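You operate a simulated robot arm through the tools that you are given. There is no shell and no other tool. Be economical: measure what you need, move in short steps, check, and stop when the job is done.

The job below is to be done with a simulated robot arm. You get a single attempt, and the scene is never put back.

JOB
Pull the monitor out, wipe the dusty patch off its screen and start the computer.
Fine: use the screen cloth from the computer shelf while the screen is dark, put it back, wait for ALL OK. What is to be rubbed or washed off counts as gone when no trace of it is left.
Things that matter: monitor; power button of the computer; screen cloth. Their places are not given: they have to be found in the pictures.

Only the result counts: the job must be done as asked and must still hold three seconds after the hand-in. Knocking over, shifting, dropping, spilling or breaking anything else fails it. Flat cloth is picked up by pressing the open fingertips on it (5 to 10 N) and closing them slowly along it; thin cloth reads only 2 to 8 mm in the jaws.

ROBOT AND FRAMES
A 7-joint arm with a fingered hand, fixed in place. Base frame: the origin is at the foot of the arm, x ahead of it, y to its left, z up. Readings come in m, rad, newtons and seconds.
With the tool pointing down near the work surface it reaches from about 0.36 to 0.72 m from the base axis. Its first joint turns from -1.204 to 3.002 rad. Payload 3.4 kg.
The TCP is the grasp point between the finger pads, 0.025 m short of the fingertips. In the tool frame z runs along the fingers and y along their closing line. Largest opening 0.088 m; the body of the gripper starts 0.029 m behind the TCP. The gripper is a hand of 4 fingers: y runs from the thumb to the fingers, the wrist lies at [-0.013, -0.097, -0.162] in the tool frame.
Orientation is that of the tool frame in the base frame, as a unit quaternion [w, x, y, z]. With the fingers straight down and the wrist toward the robot, the tool's x, y and z point along [0, 1, 0], [1, 0, 0] and [0, 0, -1] of the base frame.

CONTROLS
- The arm moves only by the tool arm_command. Its argument "increments" is a list of rows, each a list of 6 numbers: the shift along the tool's x, y, z in units of 500 mm (1.0 is 500 mm), then the turn, a rotation vector about the tool's x, y, z in units of 180 degrees (1.0 is 180 degrees). In form: [[dx, dy, dz, ax, ay, az], ...]. A call has 1 to 12 rows; each row is the pose to reach, as a shift and turn from the pose commanded when the call began, along the tool's axes at that moment. A call with a number of a shift or a turn outside -1 to 1 is refused whole. Rows are played at 5 a second. More than 0.05 m and 0.15 rad between two rows, and nothing of the call is played. A pose out of reach is approached as far as the arm can. The call stops where the force on the tool passes 40 N (or 10 N more than at its start, if that is more) or the arm is blocked; 0.2 s more then pass. In this call time passes only in rows, and 0.2 s behind the last. The reply holds the time, the measured pose of the TCP, the force on the tool along the base axes, the opening and the grip force, in the units named above and with some noise, with the torque about the TCP (base axes, N m) and any sound that the robot's microphone picked up, and new pictures: "pictures" is both (left out), scene, wrist or none.
- Cameras (640 x 400 px; columns grow to the right, rows downward): "scene" is fixed at [0.2197, -0.6488, 1.6885]; the picture's right is [0.67, -0.74, 0.00], its down [-0.48, -0.43, -0.76] and it looks along [0.56, 0.51, -0.65] (base axes); focal length 330 px, centre (320, 200). "wrist" rides on the gripper at [0.064, -0.083, -0.098] in the tool frame; the picture's right is [-0.62, 0.37, -0.69], its down [-0.71, -0.63, 0.31] and it looks along [-0.32, 0.68, 0.65] (tool axes); focal length 265 px, centre (320, 200).
- raise_lower(by): slides the trunk up (or, below 0, down) by that many m; the arm rides with it, the base frame stays. It gives what a move gives, with no picture.
- set_fingers(index, middle, ring, thumb_bend, thumb_turn): sets how far each is bent, from 0 (flat) to 1 (curled in); at 0.3 the hand is open as for a grip, at 0.7 the pads meet at the TCP. One left out holds its place. A second passes; each finger stops where it meets its share of the squeeze, and holds until it gets a number again. It is the only way to open and close the hand. It gives what a move gives, with no picture; readings hold the bend of each and the force on the fingers (four entries, about 0 where the hand has none), thumb and palm. thumb_turn goes from beside the hand (0) to across from the fingers (1), as for a grip.
- locate(camera, pixels): for up to 12 pixels [column, row] of the newest picture of that camera ("zoom" is the newest enlarged one), the place [x, y, z] in the base frame of the surface seen there, good to about 0.002 m. It takes no simulated time.
- inspect(camera, box): a new picture of the part [left, top, right, bottom] of that camera's present view, enlarged. It takes no simulated time.
- hand_in(): hands the job in; it is judged then, once.

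Go step by step. Measure first, check grasps and placings, and put right what went wrong. The budget is 80 turns and 200 pictures, counting those below and the enlarged ones. Unless the task says otherwise, let go and move clear before handing in, and close with one line.

The tools are called after ">>>" as name(argument=value, ...) on one line, values as JSON. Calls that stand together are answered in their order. arm_command: Moves the arm, as the interface text tells. Its arguments: {"type":"object","properties":{"increments":{"type":"array","items":{"type":"array","items":{"type":"number"}}},"pictures":{"type":"string","enum":["both","scene","wrist","none"]}},"required":["increments"]} The other tools are called the same way: raise_lower (by) slides the trunk up or down; set_fingers (index, middle, ring, thumb_bend, thumb_turn) moves the fingers one by one; locate (camera, pixels) gives the place of the surface under pixels of a picture; inspect (camera, box) takes an enlarged picture of a part of a camera's view; hand_in () hands the job in.

At the start:

```text
time: 0.0
position: [0.4095, -0.3652, 1.4796]
tool_rot: [-0.001, 0.706, 0.708, -0.001]
wrist_force: [0.2, 0.1, -0.3]
torque: [0.03, -0.02, 0.0]
gripper_width: 0.0875
finger_force: 0.0
shape: jaw
bend: [0.3, 0.3, 0.3, 0.3, 0.98]
finger forces: [0.1, 0.0, 0.0, 0.0, 0.0, 0.0]
trunk travel left (down, up): [-0.801, 0.039]
```

scene: 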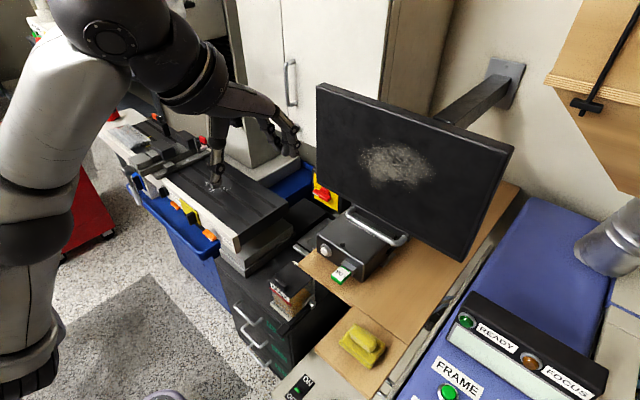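
wrist: 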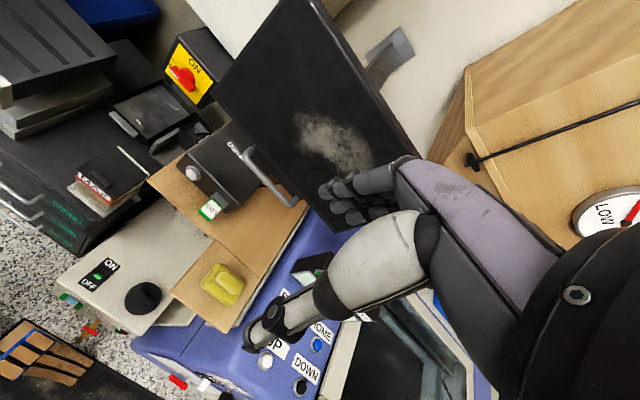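

The monitor is at about (400,170) on a wall arm with a handle bar below at (375,225). The computer box is at (350,245) and a yellow item at (362,345). I'll enlarge these and measure.

>>> inspect(camera="scene", box=[220, 180, 440, 400])

>>> inspect(camera="wrist", box=[120, 80, 360, 330])

>>> locate(camera="scene", pixels=[[318, 88], [510, 150], [462, 260], [320, 170], [395, 165], [325, 250], [340, 272], [362, 345], [350, 345], [375, 228], [402, 240], [350, 210]])

```text
1.82 times, centred on (330, 290) of scene
```

zoom: 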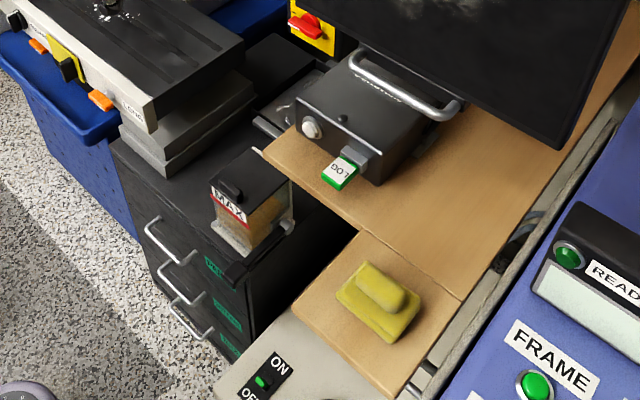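

```text
1.60 times, centred on (240, 205) of wrist
```

zoom: 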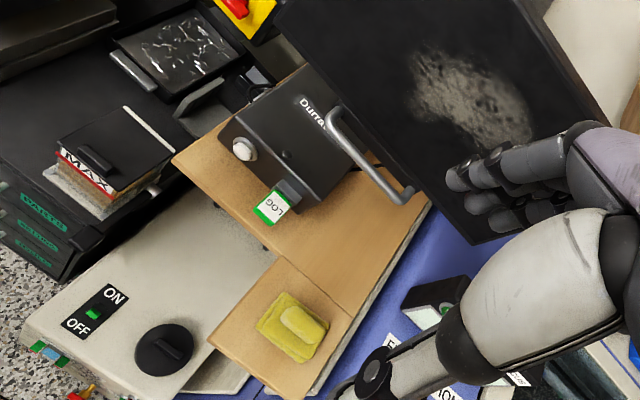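

```text
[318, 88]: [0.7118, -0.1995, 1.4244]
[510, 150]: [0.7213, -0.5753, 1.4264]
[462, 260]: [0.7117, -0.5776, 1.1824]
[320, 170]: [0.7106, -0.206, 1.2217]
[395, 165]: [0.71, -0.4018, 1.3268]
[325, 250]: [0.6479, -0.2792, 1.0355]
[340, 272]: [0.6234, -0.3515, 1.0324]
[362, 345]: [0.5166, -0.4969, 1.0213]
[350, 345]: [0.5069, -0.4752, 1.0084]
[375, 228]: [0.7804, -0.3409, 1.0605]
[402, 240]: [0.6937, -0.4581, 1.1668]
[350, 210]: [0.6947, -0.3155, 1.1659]
```

The yellow cloth with a ridge lies on the shelf near (0.51,-0.49,1.01). The screen lies in the plane x≈0.71, and a handle bar hangs below it near x 0.694. I'll measure the details next.

>>> inspect(camera="scene", box=[325, 310, 405, 390])

>>> locate(camera="zoom", pixels=[[320, 200], [240, 130], [440, 230], [290, 220], [100, 250], [200, 300], [300, 330], [380, 250], [320, 260], [480, 200], [560, 300], [60, 60]])

>>> inspect(camera="scene", box=[300, 200, 420, 290])

>>> locate(camera="scene", pixels=[[358, 170], [434, 170], [400, 145], [405, 188], [375, 160], [372, 182], [420, 160], [480, 100], [505, 80], [385, 142], [365, 150], [430, 180]])

```text
5.00 times, centred on (365, 350) of scene
```

zoom: 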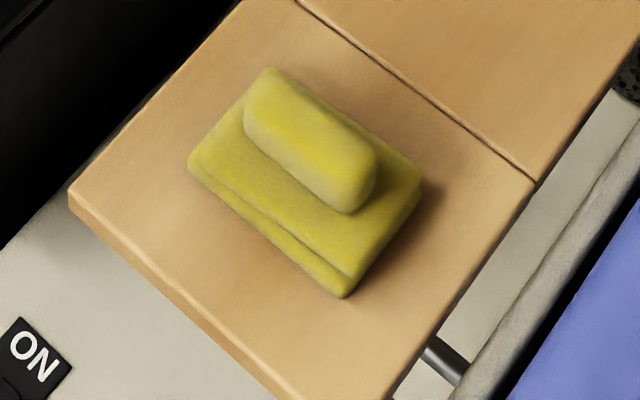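

```text
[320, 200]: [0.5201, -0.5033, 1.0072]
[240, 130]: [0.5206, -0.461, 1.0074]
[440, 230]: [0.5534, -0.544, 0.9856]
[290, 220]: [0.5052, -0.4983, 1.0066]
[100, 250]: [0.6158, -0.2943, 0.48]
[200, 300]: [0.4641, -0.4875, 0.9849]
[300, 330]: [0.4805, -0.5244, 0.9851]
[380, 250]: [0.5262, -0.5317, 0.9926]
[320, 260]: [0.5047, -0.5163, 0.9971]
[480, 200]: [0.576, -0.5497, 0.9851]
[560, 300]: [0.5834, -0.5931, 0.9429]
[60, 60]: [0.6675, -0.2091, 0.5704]
```

```text
4.44 times, centred on (360, 245) of scene
```

zoom: 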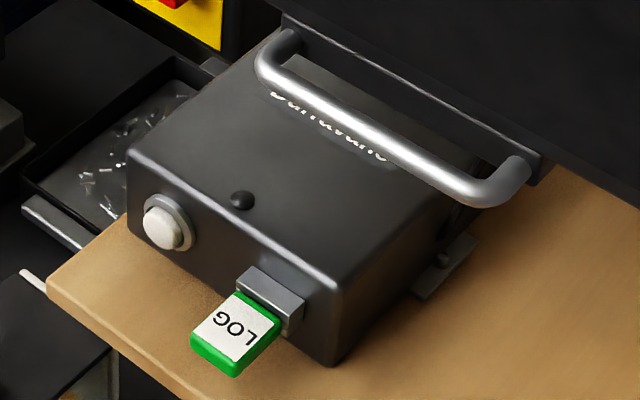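

```text
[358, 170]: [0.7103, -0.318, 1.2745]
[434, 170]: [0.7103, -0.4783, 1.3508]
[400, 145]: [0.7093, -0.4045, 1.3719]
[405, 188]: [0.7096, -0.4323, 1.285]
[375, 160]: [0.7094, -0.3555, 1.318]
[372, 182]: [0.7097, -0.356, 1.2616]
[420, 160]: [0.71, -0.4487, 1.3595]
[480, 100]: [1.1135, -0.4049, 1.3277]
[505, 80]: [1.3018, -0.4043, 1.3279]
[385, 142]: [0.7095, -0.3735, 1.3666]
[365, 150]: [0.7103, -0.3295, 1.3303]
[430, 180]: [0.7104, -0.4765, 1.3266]
```

The telescopic wall arm runs along x at y≈-0.404. I'll measure the handle bar and the button in the last zoom.

>>> locate(camera="zoom", pixels=[[275, 75], [375, 130], [470, 188], [292, 42], [520, 170], [535, 165], [162, 228], [178, 205], [242, 200], [240, 240], [330, 335], [430, 130]])

>>> locate(camera="wrist", pixels=[[193, 173], [245, 155], [262, 177], [280, 200], [296, 203], [205, 140], [215, 150], [190, 265], [245, 270], [225, 95]])

```text
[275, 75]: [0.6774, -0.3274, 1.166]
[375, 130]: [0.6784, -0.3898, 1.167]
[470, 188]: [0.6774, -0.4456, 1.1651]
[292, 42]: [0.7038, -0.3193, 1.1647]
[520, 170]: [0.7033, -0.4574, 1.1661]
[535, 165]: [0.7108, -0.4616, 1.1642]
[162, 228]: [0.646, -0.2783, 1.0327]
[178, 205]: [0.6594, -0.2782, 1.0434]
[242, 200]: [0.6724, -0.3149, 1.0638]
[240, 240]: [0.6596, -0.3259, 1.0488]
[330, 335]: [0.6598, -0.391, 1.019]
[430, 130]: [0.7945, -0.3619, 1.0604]
```

```text
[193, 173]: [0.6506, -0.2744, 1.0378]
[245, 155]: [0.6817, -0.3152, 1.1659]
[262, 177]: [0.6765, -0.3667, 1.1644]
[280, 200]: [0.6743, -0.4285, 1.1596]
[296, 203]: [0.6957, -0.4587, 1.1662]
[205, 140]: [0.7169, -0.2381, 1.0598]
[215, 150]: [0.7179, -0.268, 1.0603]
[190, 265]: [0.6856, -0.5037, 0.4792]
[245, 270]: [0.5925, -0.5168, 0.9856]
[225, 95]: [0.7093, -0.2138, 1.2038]
```

The handle bar centre is at about (0.682,-0.388,1.161) and stands about 30 mm proud of the plate. The white button is at (0.648,-0.279,1.035). I'll pitch the hand to 20° below horizontal while high up, then lower.

>>> arm_command(increments=[[-0.005, 0.02, 0, -0.043, 0, 0], [-0.01, 0.04, 0, -0.086, 0, 0], [-0.015, 0.06, 0, -0.13, 0, 0], [-0.02, 0.09, 0, -0.173, 0, 0], [-0.025, 0.12, 0, -0.216, 0, 0], [-0.03, 0.15, 0, -0.259, 0, 0], [-0.035, 0.18, 0, -0.302, 0, 0], [-0.04, 0.2, 0, -0.346, 0, 0], [-0.046, 0.22, 0, -0.389, 0, 0]])

```text
time: 2.0
position: [0.5218, -0.3875, 1.4788]
tool_rot: [0.406, 0.58, 0.579, 0.405]
wrist_force: [-0.1, -0.1, 0.1]
torque: [0.02, -0.01, 0.0]
gripper_width: 0.0874
finger_force: 0.1
shape: jaw
bend: [0.3, 0.3, 0.3, 0.3, 0.98]
finger forces: [0.0, 0.0, 0.0, 0.0, 0.0, 0.0]
trunk travel left (down, up): [-0.801, 0.039]
```

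scene: 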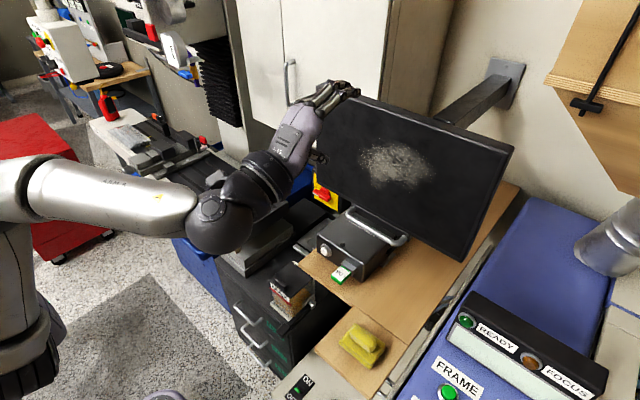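
wrist: 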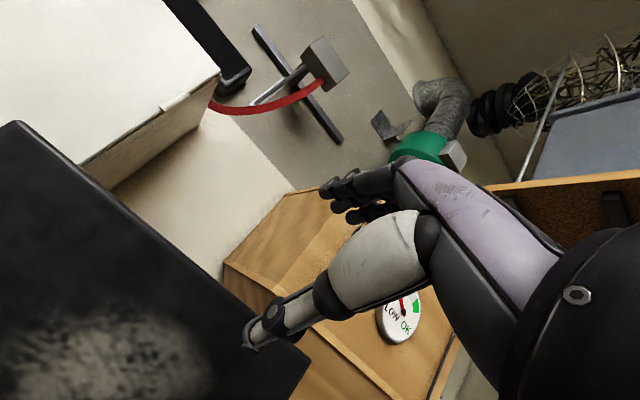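

The hand is now pitched forward. Before lowering I'll check the forearm height.

>>> locate(camera="scene", pixels=[[215, 215], [225, 245], [265, 185], [295, 140], [130, 200], [340, 90], [190, 245], [318, 160]])

>>> raise_lower(by=-0.15)

```text
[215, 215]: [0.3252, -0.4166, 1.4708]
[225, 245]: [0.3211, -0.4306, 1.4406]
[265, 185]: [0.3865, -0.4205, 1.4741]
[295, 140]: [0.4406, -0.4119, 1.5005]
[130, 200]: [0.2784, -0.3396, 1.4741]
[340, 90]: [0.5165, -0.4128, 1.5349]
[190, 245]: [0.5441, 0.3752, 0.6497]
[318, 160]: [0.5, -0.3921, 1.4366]
```

```text
time: 3.8
position: [0.5198, -0.3855, 1.3296]
tool_rot: [0.406, 0.579, 0.58, 0.405]
wrist_force: [-0.2, 0.3, -0.2]
torque: [0.01, 0.01, -0.04]
gripper_width: 0.0876
finger_force: 0.1
shape: jaw
bend: [0.3, 0.3, 0.3, 0.3, 0.98]
finger forces: [0.0, 0.0, 0.1, 0.2, 0.1, 0.0]
trunk travel left (down, up): [-0.651, 0.189]
```

The wrist clears everything with margin. I'll lower to the handle height.

>>> raise_lower(by=-0.165)

>>> set_fingers(index=0.42, middle=0.42, ring=0.42, thumb_bend=0.42)

>>> arm_command(increments=[[0, 0, 0.02, 0, 0, 0]])

```text
time: 5.6
position: [0.52, -0.3863, 1.1634]
tool_rot: [0.406, 0.579, 0.579, 0.405]
wrist_force: [0.8, -0.4, -0.7]
torque: [-0.02, 0.01, -0.01]
gripper_width: 0.0878
finger_force: 0.1
shape: jaw
bend: [0.3, 0.3, 0.3, 0.3, 0.98]
finger forces: [0.1, 0.0, 0.0, 0.0, 0.0, 0.0]
trunk travel left (down, up): [-0.486, 0.354]
```

```text
time: 6.6
position: [0.5198, -0.3869, 1.1633]
tool_rot: [0.405, 0.578, 0.58, 0.407]
wrist_force: [0.1, -0.4, 0.4]
torque: [0.04, 0.02, 0.03]
gripper_width: 0.0597
finger_force: 0.0
shape: fingers
bend: [0.42, 0.42, 0.42, 0.42, 0.98]
finger forces: [0.1, 0.0, 0.0, 0.0, 0.1, 0.0]
trunk travel left (down, up): [-0.486, 0.354]
```

```text
time: 7.0
position: [0.5291, -0.3873, 1.1602]
tool_rot: [0.405, 0.578, 0.58, 0.406]
wrist_force: [-0.6, 0.3, -0.3]
torque: [0.01, 0.0, -0.04]
gripper_width: 0.06
finger_force: 0.1
shape: fingers
bend: [0.42, 0.42, 0.42, 0.42, 0.98]
finger forces: [0.0, 0.1, 0.1, 0.0, 0.1, 0.0]
trunk travel left (down, up): [-0.486, 0.354]
```

scene: 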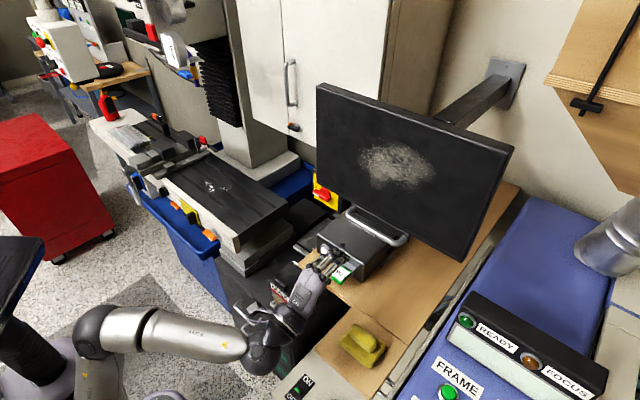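
wrist: 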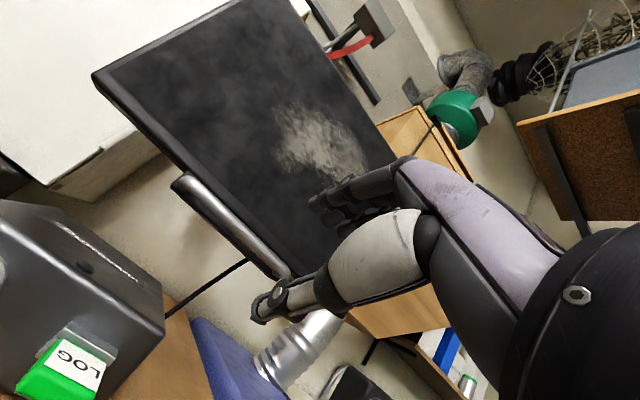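

The handle is straight ahead. I'll advance 0.14 m along base x with the hand partly open.

>>> arm_command(increments=[[0, 0.016, 0.044, 0, 0, 0], [0, 0.032, 0.088, 0, 0, 0], [0, 0.048, 0.132, 0, 0, 0], [0, 0.064, 0.176, 0, 0, 0], [0, 0.076, 0.21, 0, 0, 0], [0, 0.086, 0.236, 0, 0, 0], [0, 0.096, 0.263, 0, 0, 0]])

>>> inspect(camera="scene", box=[320, 190, 440, 280])

```text
time: 8.6
position: [0.6692, -0.3874, 1.1589]
tool_rot: [0.406, 0.58, 0.579, 0.405]
wrist_force: [0.0, 0.4, 0.2]
torque: [-0.02, -0.01, 0.01]
gripper_width: 0.0598
finger_force: 0.0
shape: fingers
bend: [0.42, 0.42, 0.42, 0.42, 0.98]
finger forces: [0.0, 0.0, 0.0, 0.1, 0.1, 0.0]
trunk travel left (down, up): [-0.486, 0.354]
```

scene: 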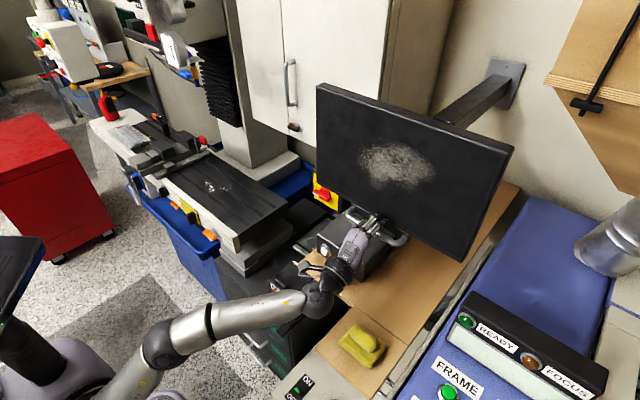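
wrist: 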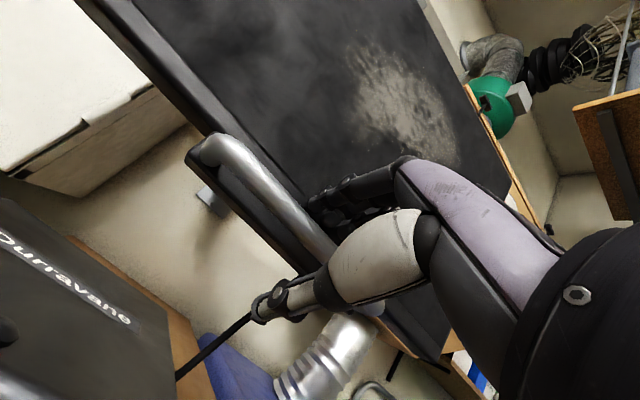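

```text
4.44 times, centred on (380, 235) of scene
```

zoom: 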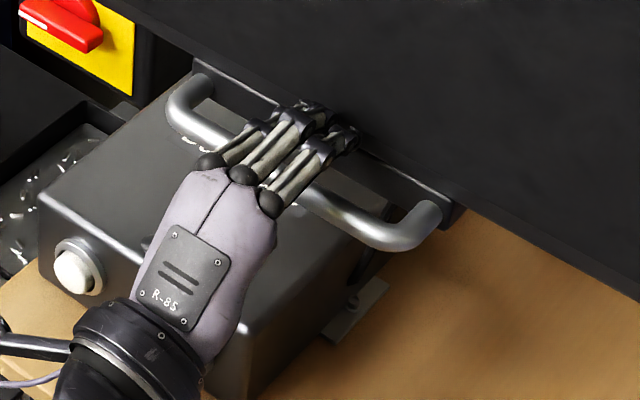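

The bar now sits between the fingers and thumb, so I'll close the grip on it.

>>> set_fingers(index=0.75, middle=0.75, ring=0.75, thumb_bend=0.75)

```text
time: 9.6
position: [0.6706, -0.385, 1.1594]
tool_rot: [0.406, 0.578, 0.58, 0.406]
wrist_force: [11.7, -3.9, 12.6]
torque: [-0.18, -0.15, 0.13]
gripper_width: 0.0
finger_force: 10.5
shape: fingers
bend: [0.74, 0.73, 0.72, 0.73, 0.97]
finger forces: [6.4, 4.5, 7.1, 0.0, 3.0, 0.0]
trunk travel left (down, up): [-0.486, 0.354]
```

The width reads 0 with contact forces, so I'll look at whether the bar is hooked or missed.

>>> inspect(camera="scene", box=[340, 190, 420, 250])

>>> inspect(camera="wrist", box=[180, 110, 400, 340])

```text
6.67 times, centred on (380, 220) of scene
```

zoom: 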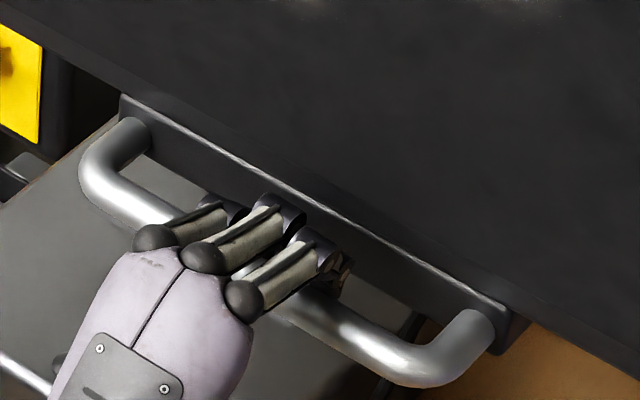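

```text
1.74 times, centred on (290, 225) of wrist
```

zoom: 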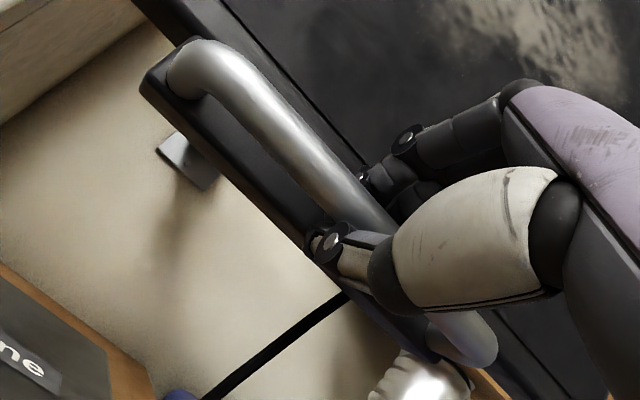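

The fingers are wrapped around the bar from behind. I'll pull along -x.

>>> arm_command(increments=[[0, -0.007, -0.019, 0, 0, 0], [0, -0.014, -0.038, 0, 0, 0], [0, -0.021, -0.056, 0, 0, 0], [0, -0.034, -0.094, 0, 0, 0]])

```text
time: 10.6
position: [0.6211, -0.3848, 1.159]
tool_rot: [0.405, 0.579, 0.581, 0.404]
wrist_force: [7.5, -0.8, 7.3]
torque: [-0.13, -0.04, 0.1]
gripper_width: 0.0
finger_force: 4.5
shape: fingers
bend: [0.74, 0.74, 0.73, 0.73, 0.97]
finger forces: [0.1, 3.0, 5.1, 0.0, 0.0, 0.0]
trunk travel left (down, up): [-0.486, 0.354]
```

scene: 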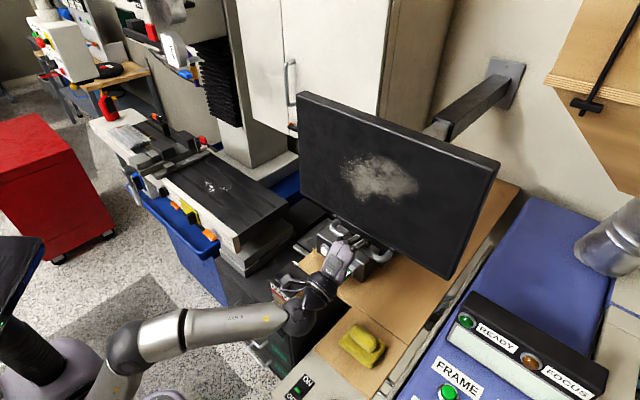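
wrist: 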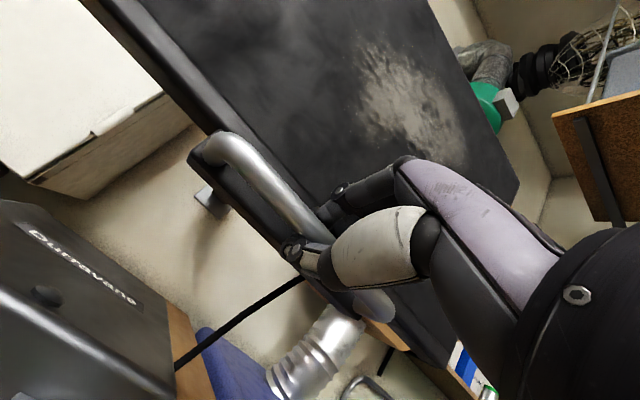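

The monitor is sliding out on its telescopic arm. I'll keep pulling toward the stop.

>>> arm_command(increments=[[0, -0.014, -0.038, 0, 0, 0], [0, -0.028, -0.076, 0, 0, 0], [0, -0.042, -0.114, 0, 0, 0], [0, -0.056, -0.152, 0, 0, 0], [0, -0.07, -0.19, 0, 0, 0]], pictures="scene")

```text
time: 11.6
position: [0.5577, -0.3843, 1.1557]
tool_rot: [0.401, 0.579, 0.584, 0.404]
wrist_force: [40.0, -4.7, 10.1]
torque: [-0.11, 0.16, 0.19]
gripper_width: 0.0
finger_force: 20.4
shape: fingers
bend: [0.72, 0.65, 0.63, 0.74, 0.98]
finger forces: [14.8, 12.9, 12.7, 0.0, 1.0, 0.1]
trunk travel left (down, up): [-0.486, 0.354]
stopped in row 4: the force on the tool passed its limit at 43 N (the readings are from after the stop); the commanded pose is now the measured one
```

scene: 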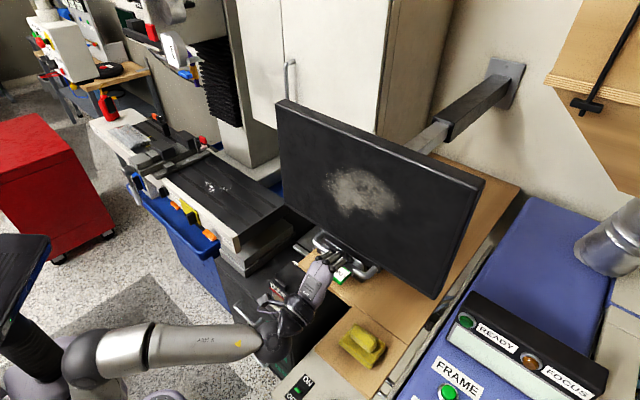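

The pull ended against a hard stop of about 40 N. I'll measure the screen position and then release.

>>> locate(camera="scene", pixels=[[360, 190], [440, 220], [300, 150], [375, 265], [335, 245]])

>>> set_fingers(index=0.4, middle=0.4, ring=0.4, thumb_bend=0.35)

>>> arm_command(increments=[[0, 0, -0.03, 0, 0, 0]])

```text
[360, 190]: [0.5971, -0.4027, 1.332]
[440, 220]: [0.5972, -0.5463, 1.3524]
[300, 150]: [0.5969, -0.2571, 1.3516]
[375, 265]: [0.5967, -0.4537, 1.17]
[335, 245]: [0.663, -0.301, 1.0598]
```

```text
time: 12.6
position: [0.547, -0.3856, 1.1588]
tool_rot: [0.404, 0.578, 0.581, 0.405]
wrist_force: [-0.3, 0.2, -0.7]
torque: [0.02, -0.03, 0.03]
gripper_width: 0.0686
finger_force: 0.0
shape: fingers
bend: [0.4, 0.4, 0.4, 0.35, 0.98]
finger forces: [0.1, 0.0, 0.0, 0.1, 0.1, 0.0]
trunk travel left (down, up): [-0.486, 0.354]
```

```text
time: 13.0
position: [0.5327, -0.3842, 1.1647]
tool_rot: [0.405, 0.578, 0.581, 0.405]
wrist_force: [0.0, 0.2, 1.1]
torque: [-0.02, 0.01, -0.01]
gripper_width: 0.0684
finger_force: 0.0
shape: fingers
bend: [0.4, 0.4, 0.4, 0.35, 0.98]
finger forces: [0.0, 0.0, 0.0, 0.0, 0.0, 0.0]
trunk travel left (down, up): [-0.486, 0.354]
```

scene: 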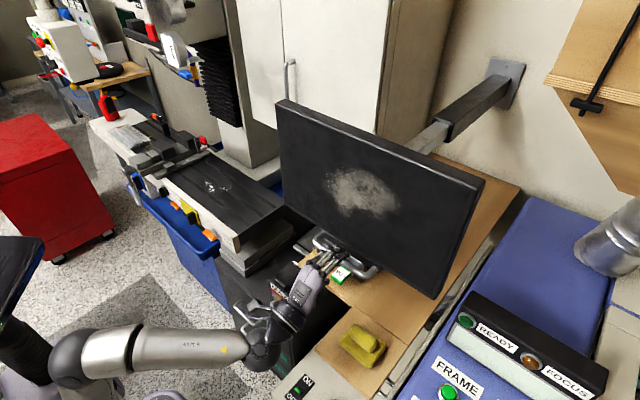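
wrist: 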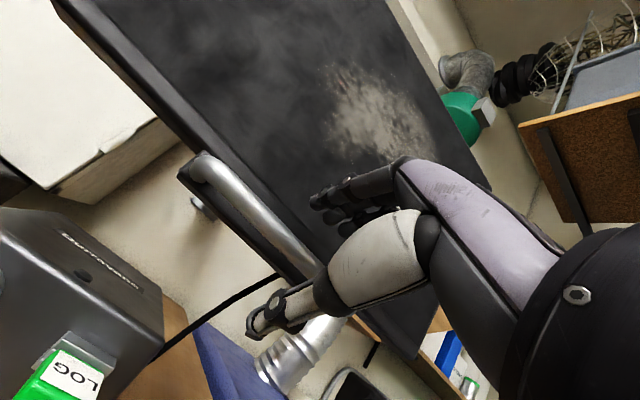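

The monitor is out, with the screen plane at x=0.597. I'll back away clear, then measure the cloth.

>>> arm_command(increments=[[0, -0.027, -0.075, 0, 0, 0], [0, -0.054, -0.15, 0, 0, 0], [0, -0.068, -0.188, 0, 0, 0]], pictures="none")

>>> inspect(camera="scene", box=[335, 315, 395, 375])

>>> locate(camera="zoom", pixels=[[240, 90], [300, 140], [380, 220], [280, 180], [350, 240], [320, 100], [400, 180], [170, 150], [300, 250], [360, 310], [460, 200], [250, 60]])

```text
time: 13.8
position: [0.4315, -0.384, 1.167]
tool_rot: [0.405, 0.578, 0.581, 0.405]
wrist_force: [-0.8, 0.2, 0.8]
torque: [0.02, 0.01, -0.04]
gripper_width: 0.0685
finger_force: 0.0
shape: fingers
bend: [0.4, 0.4, 0.4, 0.35, 0.98]
finger forces: [0.1, 0.1, 0.1, 0.1, 0.0, 0.1]
trunk travel left (down, up): [-0.486, 0.354]
```

```text
6.67 times, centred on (365, 345) of scene
```

zoom: 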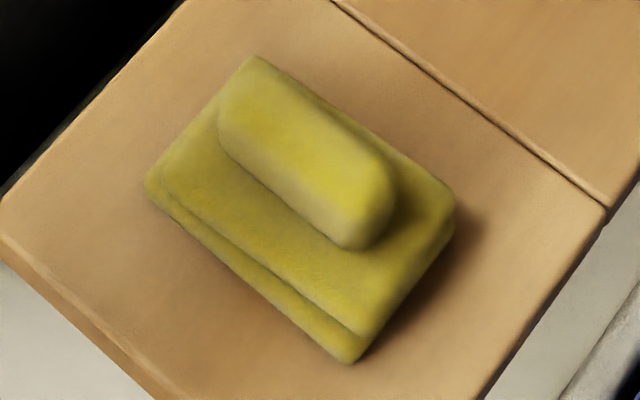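

```text
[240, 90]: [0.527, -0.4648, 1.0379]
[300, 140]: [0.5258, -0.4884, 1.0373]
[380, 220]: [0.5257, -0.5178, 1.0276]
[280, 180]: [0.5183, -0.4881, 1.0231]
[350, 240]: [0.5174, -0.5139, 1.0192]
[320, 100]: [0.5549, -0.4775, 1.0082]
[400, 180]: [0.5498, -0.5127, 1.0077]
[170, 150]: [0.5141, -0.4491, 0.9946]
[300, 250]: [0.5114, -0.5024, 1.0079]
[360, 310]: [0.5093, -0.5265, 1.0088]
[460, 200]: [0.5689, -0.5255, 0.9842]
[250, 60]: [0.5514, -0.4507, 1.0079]
```

The cloth is a pad (x 0.505–0.56, y -0.535..-0.45, z 0.985–1.008). On top is a grip ridge at x≈0.53, y -0.46..-0.52, top z 1.038. I'll turn the hand to 15° from vertical and move above and in front of it.

>>> arm_command(increments=[[-0.029, 0.009, 0.001, 0.038, 0, 0], [-0.058, 0.019, 0.003, 0.076, 0, 0], [-0.087, 0.028, 0.004, 0.115, 0, 0], [-0.116, 0.037, 0.006, 0.153, 0, 0], [-0.145, 0.047, 0.008, 0.191, 0, 0], [-0.174, 0.056, 0.009, 0.229, 0, 0], [-0.203, 0.066, 0.01, 0.267, 0, 0], [-0.238, 0.075, 0.012, 0.3056, 0, 0]])

>>> set_fingers(index=0.46, middle=0.46, ring=0.46, thumb_bend=0.46)

```text
time: 15.6
position: [0.4321, -0.4659, 1.1523]
tool_rot: [0.091, 0.7, 0.702, 0.091]
wrist_force: [0.6, 0.7, -0.2]
torque: [0.02, 0.02, -0.01]
gripper_width: 0.0686
finger_force: 0.1
shape: fingers
bend: [0.4, 0.4, 0.4, 0.35, 0.98]
finger forces: [0.0, 0.0, 0.0, 0.0, 0.0, 0.0]
out of reach, approached as far as the arm can: row 7, 8
trunk travel left (down, up): [-0.486, 0.354]
```

scene: 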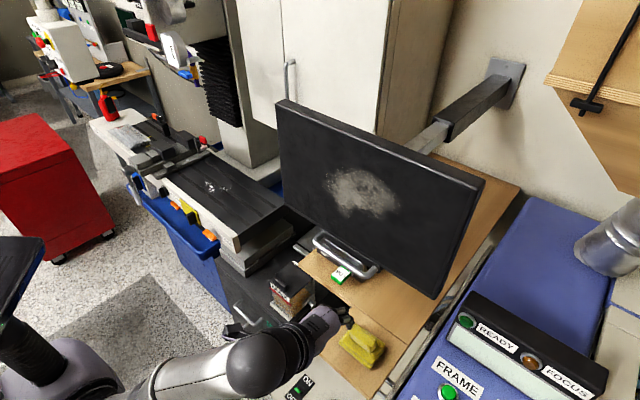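
wrist: 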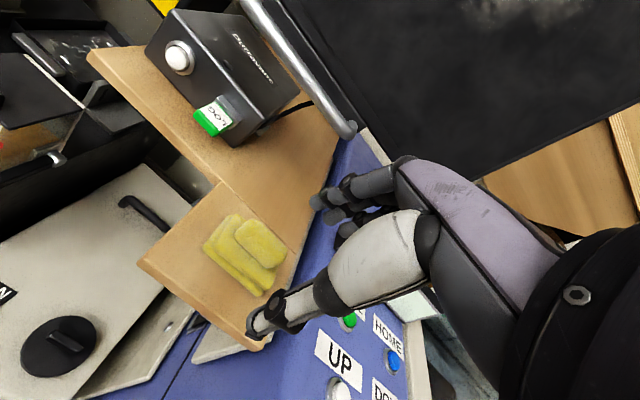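

```text
time: 16.6
position: [0.4319, -0.4643, 1.154]
tool_rot: [0.092, 0.7, 0.702, 0.092]
wrist_force: [-0.2, 0.1, -0.6]
torque: [-0.05, -0.01, 0.01]
gripper_width: 0.0508
finger_force: 0.1
shape: fingers
bend: [0.46, 0.46, 0.46, 0.46, 0.98]
finger forces: [0.1, 0.0, 0.0, 0.0, 0.1, 0.0]
trunk travel left (down, up): [-0.486, 0.354]
```

The last rows were out of reach because the trunk is too low for a downward tool. I'll raise the trunk 0.2 m while clear of the monitor, then move over the ridge.

>>> raise_lower(by=0.2)

```text
time: 18.8
position: [0.431, -0.4637, 1.3548]
tool_rot: [0.092, 0.7, 0.702, 0.091]
wrist_force: [-0.2, 0.7, 0.3]
torque: [-0.01, 0.01, 0.0]
gripper_width: 0.0509
finger_force: 0.0
shape: fingers
bend: [0.46, 0.46, 0.46, 0.46, 0.98]
finger forces: [0.0, 0.0, 0.0, 0.1, 0.0, 0.0]
trunk travel left (down, up): [-0.686, 0.154]
```

Now I'll descend to a point in front of and above the ridge.

>>> arm_command(increments=[[-0.013, -0.008, 0.079, 0, 0, 0], [-0.026, -0.016, 0.158, 0, 0, 0], [-0.039, -0.023, 0.237, 0, 0, 0], [-0.052, -0.031, 0.316, 0, 0, 0], [-0.065, -0.038, 0.395, 0, 0, 0], [-0.078, -0.046, 0.474, 0, 0, 0]])

```text
time: 20.2
position: [0.4697, -0.5049, 1.1166]
tool_rot: [0.092, 0.7, 0.703, 0.091]
wrist_force: [0.3, -0.1, 0.2]
torque: [0.0, 0.03, 0.02]
gripper_width: 0.0511
finger_force: 0.1
shape: fingers
bend: [0.46, 0.46, 0.46, 0.46, 0.98]
finger forces: [0.0, 0.1, 0.0, 0.1, 0.1, 0.0]
trunk travel left (down, up): [-0.686, 0.154]
```

scene: 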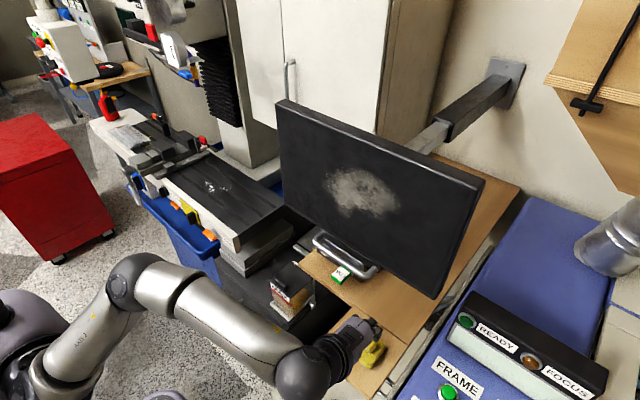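
wrist: 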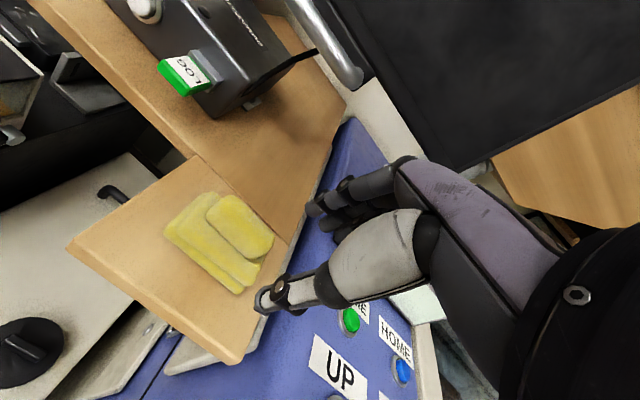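

The TCP is at (0.470,-0.505,1.117). I'll go to just above the ridge at (0.53,-0.50,1.075).

>>> arm_command(increments=[[0.004, 0.03, 0.037, 0, 0, 0], [0.008, 0.06, 0.075, 0, 0, 0], [0.01, 0.094, 0.112, 0, 0, 0]])

>>> inspect(camera="scene", box=[330, 280, 430, 380])

>>> inspect(camera="wrist", box=[160, 130, 400, 330])

```text
time: 21.0
position: [0.5312, -0.496, 1.0767]
tool_rot: [0.092, 0.7, 0.702, 0.091]
wrist_force: [-0.4, -0.2, 0.0]
torque: [-0.01, -0.05, -0.02]
gripper_width: 0.0509
finger_force: 0.0
shape: fingers
bend: [0.46, 0.46, 0.46, 0.46, 0.98]
finger forces: [0.1, 0.0, 0.0, 0.1, 0.0, 0.0]
trunk travel left (down, up): [-0.686, 0.154]
```

scene: 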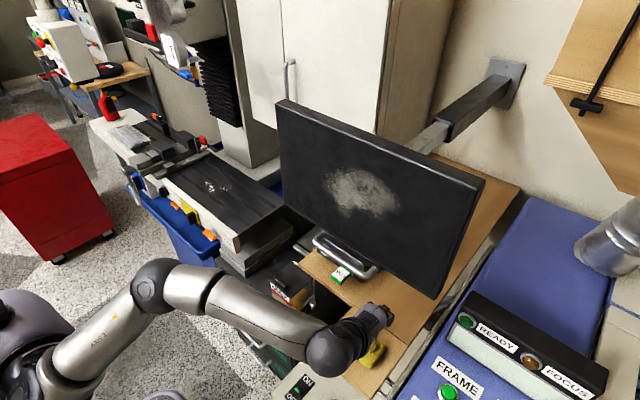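
wrist: 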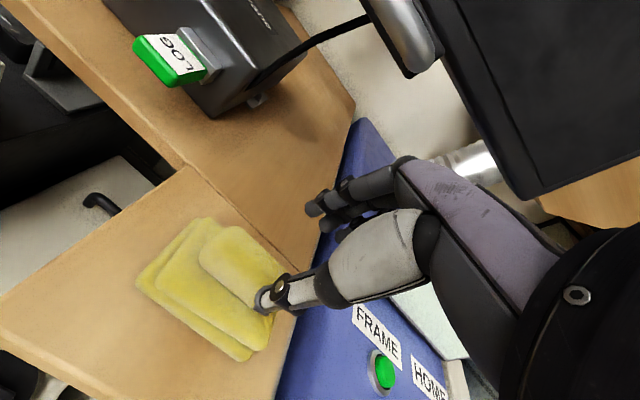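

```text
4.00 times, centred on (380, 330) of scene
```

zoom: 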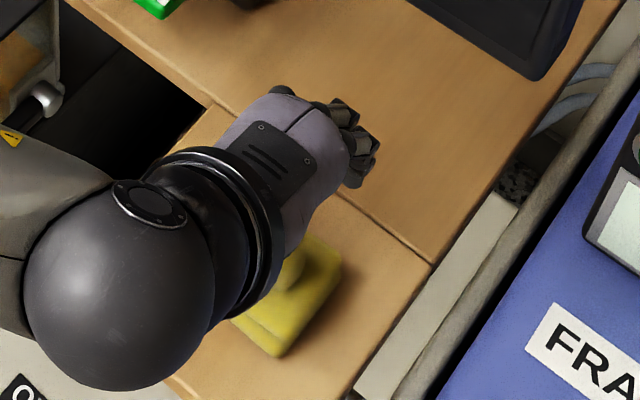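

```text
2.00 times, centred on (280, 230) of wrist
```

zoom: 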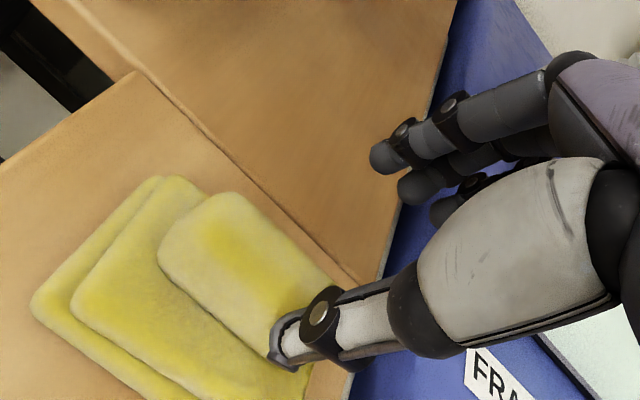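

I'll check the fingertip and thumb-tip places against the ridge.

>>> locate(camera="zoom", pixels=[[280, 345], [300, 345], [378, 158], [412, 190], [440, 212], [180, 240], [230, 200], [300, 260], [255, 290], [225, 290]])

```text
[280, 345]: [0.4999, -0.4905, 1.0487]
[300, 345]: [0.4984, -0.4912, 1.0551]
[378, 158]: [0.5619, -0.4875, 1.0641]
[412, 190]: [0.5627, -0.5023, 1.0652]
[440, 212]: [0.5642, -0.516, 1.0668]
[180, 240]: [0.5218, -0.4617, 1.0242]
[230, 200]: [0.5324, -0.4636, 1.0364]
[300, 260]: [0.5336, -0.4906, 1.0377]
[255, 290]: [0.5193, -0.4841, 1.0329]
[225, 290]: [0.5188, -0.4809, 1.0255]
```

The thumb tip is 15 mm lower than the fingertips because of the tilt. I'll reduce the tilt to 5° and lower onto the ridge.

>>> arm_command(increments=[[0.002, 0, 0, 0.028, 0, 0], [0.004, 0, 0, 0.0556, 0, 0], [0.006, -0.006, 0.024, 0.0556, 0, 0], [0.006, -0.012, 0.048, 0.0556, 0, 0], [0.006, -0.018, 0.068, 0.0556, 0, 0]])

>>> inspect(camera="wrist", box=[160, 130, 400, 330])

>>> locate(camera="zoom", pixels=[[280, 345], [300, 345], [378, 158], [412, 190], [440, 212], [180, 240]])

```text
time: 22.2
position: [0.5296, -0.4942, 1.0423]
tool_rot: [0.031, 0.705, 0.708, 0.031]
wrist_force: [0.3, -0.3, -0.4]
torque: [0.0, -0.02, 0.0]
gripper_width: 0.0509
finger_force: 0.1
shape: fingers
bend: [0.46, 0.46, 0.46, 0.46, 0.98]
finger forces: [0.0, 0.0, 0.0, 0.0, 0.0, 0.0]
trunk travel left (down, up): [-0.686, 0.154]
```

scene: 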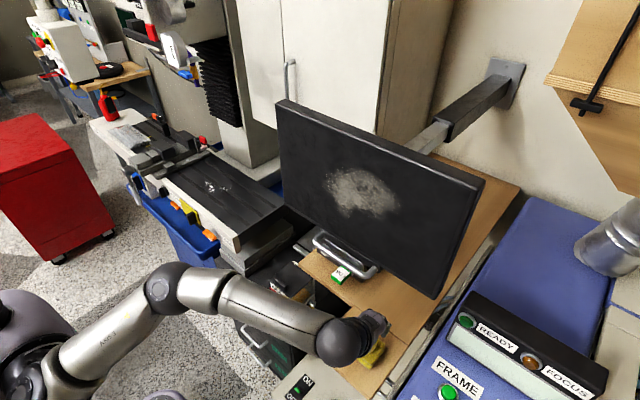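
wrist: 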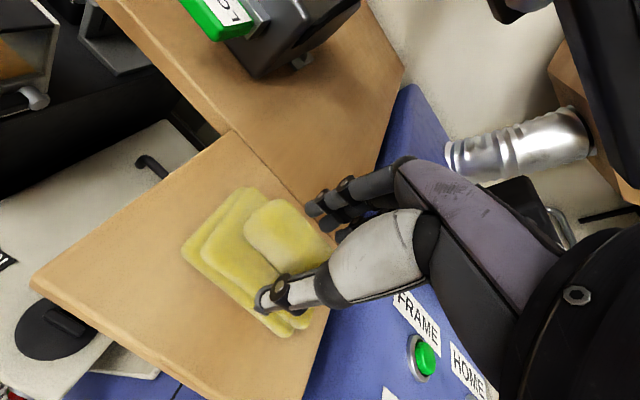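

```text
2.00 times, centred on (280, 230) of wrist
```

zoom: 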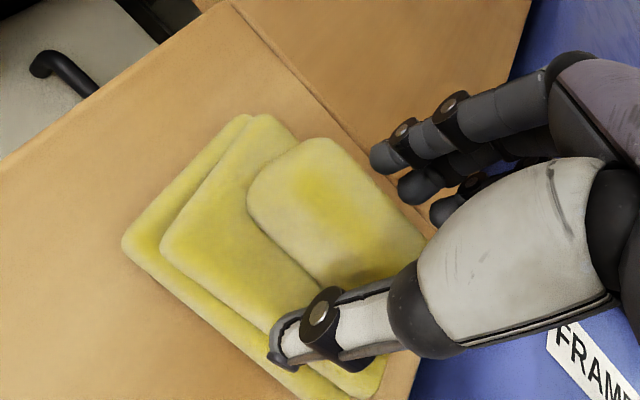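

```text
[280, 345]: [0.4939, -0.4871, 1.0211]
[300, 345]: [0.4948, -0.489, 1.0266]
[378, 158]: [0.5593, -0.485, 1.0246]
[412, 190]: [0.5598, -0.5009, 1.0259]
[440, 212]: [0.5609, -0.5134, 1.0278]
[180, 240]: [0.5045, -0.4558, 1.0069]
```

The tips straddle the ridge at z≈1.02. I'll lower 6 mm and close.

>>> arm_command(increments=[[0, 0, 0.012, 0, 0, 0]], pictures="none")

>>> set_fingers(index=0.58, middle=0.58, ring=0.58, thumb_bend=0.58)

>>> set_fingers(index=0.7, middle=0.7, ring=0.7, thumb_bend=0.7)

>>> inspect(camera="wrist", box=[160, 130, 400, 330])

```text
time: 22.6
position: [0.5323, -0.4938, 1.0367]
tool_rot: [0.031, 0.705, 0.708, 0.03]
wrist_force: [0.7, 0.0, 0.6]
torque: [0.04, 0.02, 0.02]
gripper_width: 0.051
finger_force: 0.6
shape: fingers
bend: [0.46, 0.46, 0.46, 0.46, 0.98]
finger forces: [0.0, 0.0, 0.0, 0.0, 0.4, 0.0]
trunk travel left (down, up): [-0.686, 0.154]
```

```text
time: 23.6
position: [0.531, -0.4944, 1.0373]
tool_rot: [0.031, 0.705, 0.708, 0.03]
wrist_force: [1.1, 0.7, 2.1]
torque: [0.0, 0.03, 0.02]
gripper_width: 0.0298
finger_force: 1.6
shape: fingers
bend: [0.56, 0.56, 0.56, 0.55, 0.98]
finger forces: [0.7, 0.7, 0.4, 0.1, 1.4, 0.0]
trunk travel left (down, up): [-0.686, 0.154]
```

```text
time: 24.6
position: [0.5308, -0.4947, 1.0361]
tool_rot: [0.032, 0.706, 0.707, 0.029]
wrist_force: [1.1, -1.5, 4.6]
torque: [-0.03, 0.1, 0.05]
gripper_width: 0.0244
finger_force: 13.5
shape: fingers
bend: [0.63, 0.65, 0.66, 0.57, 0.96]
finger forces: [4.6, 7.0, 2.8, 0.0, 11.8, 0.0]
trunk travel left (down, up): [-0.686, 0.154]
```

```text
2.00 times, centred on (280, 230) of wrist
```

zoom: 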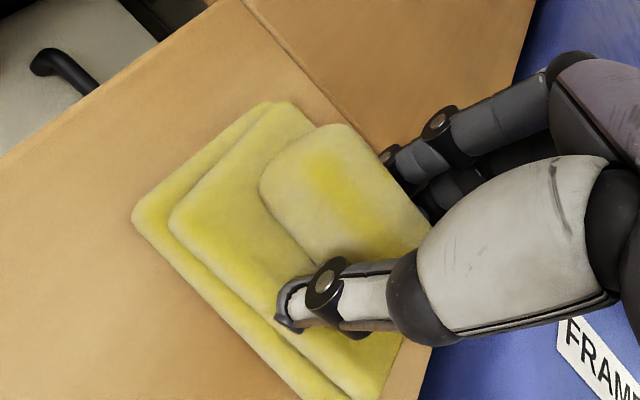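

The ridge is gripped with 13.5 N at a width of 24 mm. I'll lift 30 mm and draw back from under the monitor.

>>> arm_command(increments=[[0, 0, -0.03, 0, 0, 0], [0, 0, -0.06, 0, 0, 0], [0, -0.06, -0.07, 0, 0, 0], [0, -0.12, -0.075, 0, 0, 0], [0, -0.18, -0.08, 0, 0, 0]])

```text
time: 25.8
position: [0.4373, -0.4969, 1.0677]
tool_rot: [0.031, 0.705, 0.708, 0.03]
wrist_force: [0.0, -0.4, 0.0]
torque: [-0.04, 0.01, -0.02]
gripper_width: 0.0244
finger_force: 11.8
shape: fingers
bend: [0.63, 0.65, 0.67, 0.57, 0.95]
finger forces: [4.3, 6.3, 1.9, 0.1, 11.1, 0.0]
trunk travel left (down, up): [-0.686, 0.154]
```

scene: 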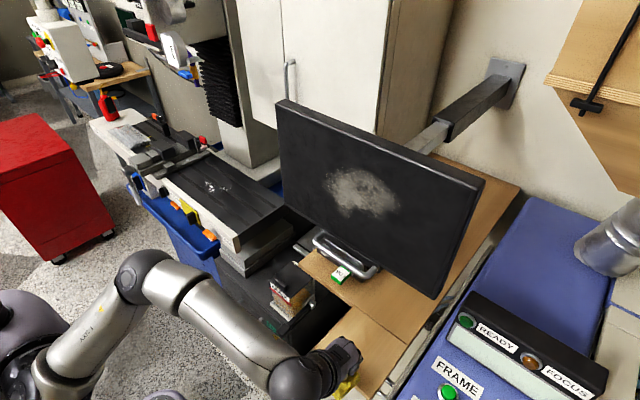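
wrist: 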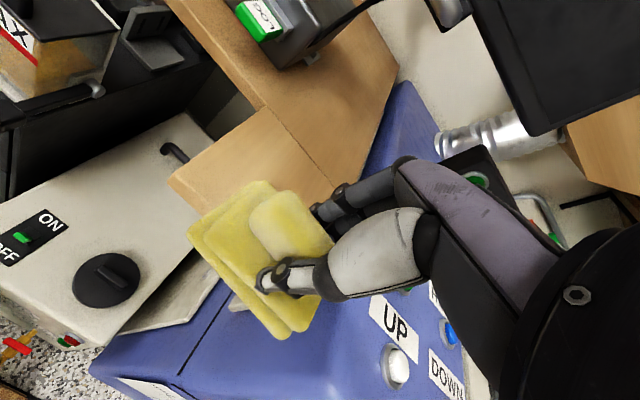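

The cloth is held firmly. I'll rise to the dust height while pitching the hand 90°, so the cloth's flat base faces the screen.

>>> arm_command(increments=[[0.0176, 0.0045, -0.0456, -0.0454, 0, 0], [0.0353, 0.009, -0.0913, -0.0909, 0, 0], [0.0529, 0.0136, -0.137, -0.1364, 0, 0], [0.0705, 0.018, -0.1825, -0.1818, 0, 0], [0.088, 0.0227, -0.228, -0.2273, 0, 0], [0.1058, 0.027, -0.274, -0.2727, 0, 0], [0.1235, 0.032, -0.319, -0.3182, 0, 0], [0.141, 0.036, -0.365, -0.3636, 0, 0], [0.1587, 0.041, -0.411, -0.4091, 0, 0], [0.1764, 0.0455, -0.456, -0.4545, 0, 0], [0.194, 0.05, -0.502, -0.5, 0, 0]])

```text
time: 28.2
position: [0.4416, -0.3975, 1.3189]
tool_rot: [0.52, 0.476, 0.479, 0.523]
wrist_force: [0.4, 0.2, -0.2]
torque: [-0.03, 0.04, -0.02]
gripper_width: 0.0173
finger_force: 7.9
shape: fingers
bend: [0.64, 0.67, 0.69, 0.61, 0.96]
finger forces: [4.4, 2.4, 0.8, 0.1, 8.0, 0.0]
trunk travel left (down, up): [-0.686, 0.154]
```

scene: 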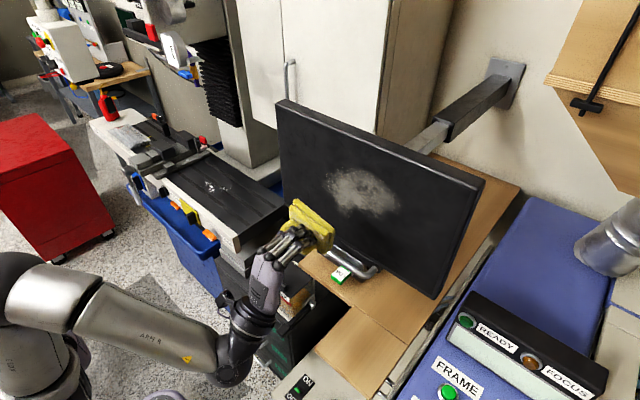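
wrist: 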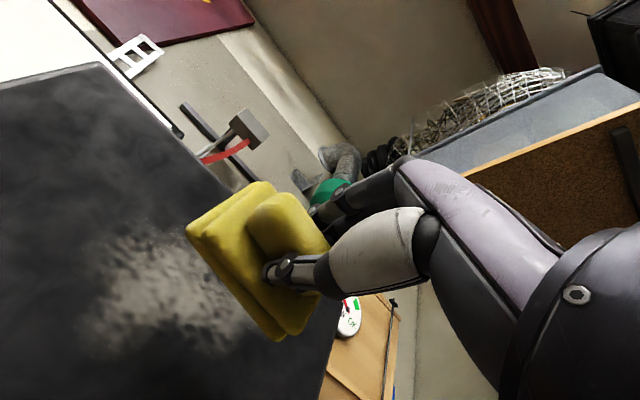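

The width fell to 17 mm and the grip to 8 N, so I'll tighten and inspect the cloth's seating.

>>> set_fingers(index=0.8, middle=0.8, ring=0.8, thumb_bend=0.75)

>>> inspect(camera="wrist", box=[160, 130, 400, 350])

>>> inspect(camera="scene", box=[250, 180, 370, 300])

```text
time: 29.2
position: [0.4413, -0.3985, 1.319]
tool_rot: [0.52, 0.477, 0.48, 0.521]
wrist_force: [-0.1, -0.3, -0.8]
torque: [0.0, -0.04, 0.0]
gripper_width: 0.0173
finger_force: 20.5
shape: fingers
bend: [0.72, 0.75, 0.79, 0.6, 0.91]
finger forces: [8.4, 7.3, 4.2, 0.0, 21.4, 0.0]
trunk travel left (down, up): [-0.686, 0.154]
```

```text
1.82 times, centred on (280, 240) of wrist
```

zoom: 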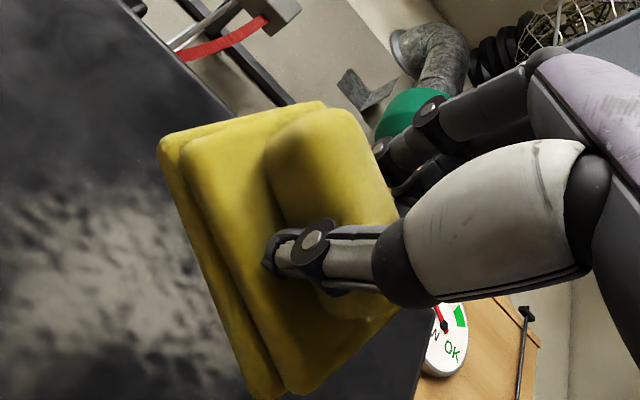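

```text
3.33 times, centred on (310, 240) of scene
```

zoom: 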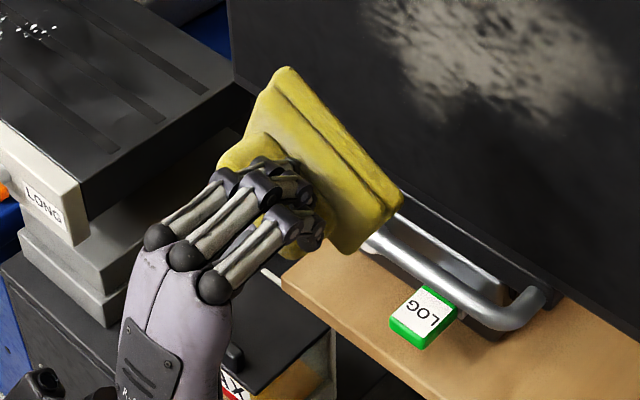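

Tightening turned the cloth somewhat in the hand. I'll measure the plane of its pad.

>>> locate(camera="zoom", pixels=[[285, 72], [395, 195], [345, 245], [320, 160], [355, 200], [290, 130], [270, 110], [360, 230], [235, 155], [300, 130]])

>>> locate(camera="wrist", pixels=[[265, 195], [240, 220], [250, 250], [285, 320], [260, 290], [320, 305], [210, 220], [300, 215]])

```text
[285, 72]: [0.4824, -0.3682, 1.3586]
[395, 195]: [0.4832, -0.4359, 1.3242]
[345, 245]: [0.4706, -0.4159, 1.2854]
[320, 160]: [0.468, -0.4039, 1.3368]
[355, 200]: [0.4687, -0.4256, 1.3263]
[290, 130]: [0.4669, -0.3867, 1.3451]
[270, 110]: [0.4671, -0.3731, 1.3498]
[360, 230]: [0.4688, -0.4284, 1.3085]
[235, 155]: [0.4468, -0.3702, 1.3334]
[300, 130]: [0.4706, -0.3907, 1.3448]
```

```text
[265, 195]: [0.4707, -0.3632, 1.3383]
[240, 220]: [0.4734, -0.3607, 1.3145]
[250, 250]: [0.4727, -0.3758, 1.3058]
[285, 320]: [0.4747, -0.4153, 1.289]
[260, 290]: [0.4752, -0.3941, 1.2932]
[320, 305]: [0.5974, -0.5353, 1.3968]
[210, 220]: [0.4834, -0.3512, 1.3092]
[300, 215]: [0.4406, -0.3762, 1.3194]
```

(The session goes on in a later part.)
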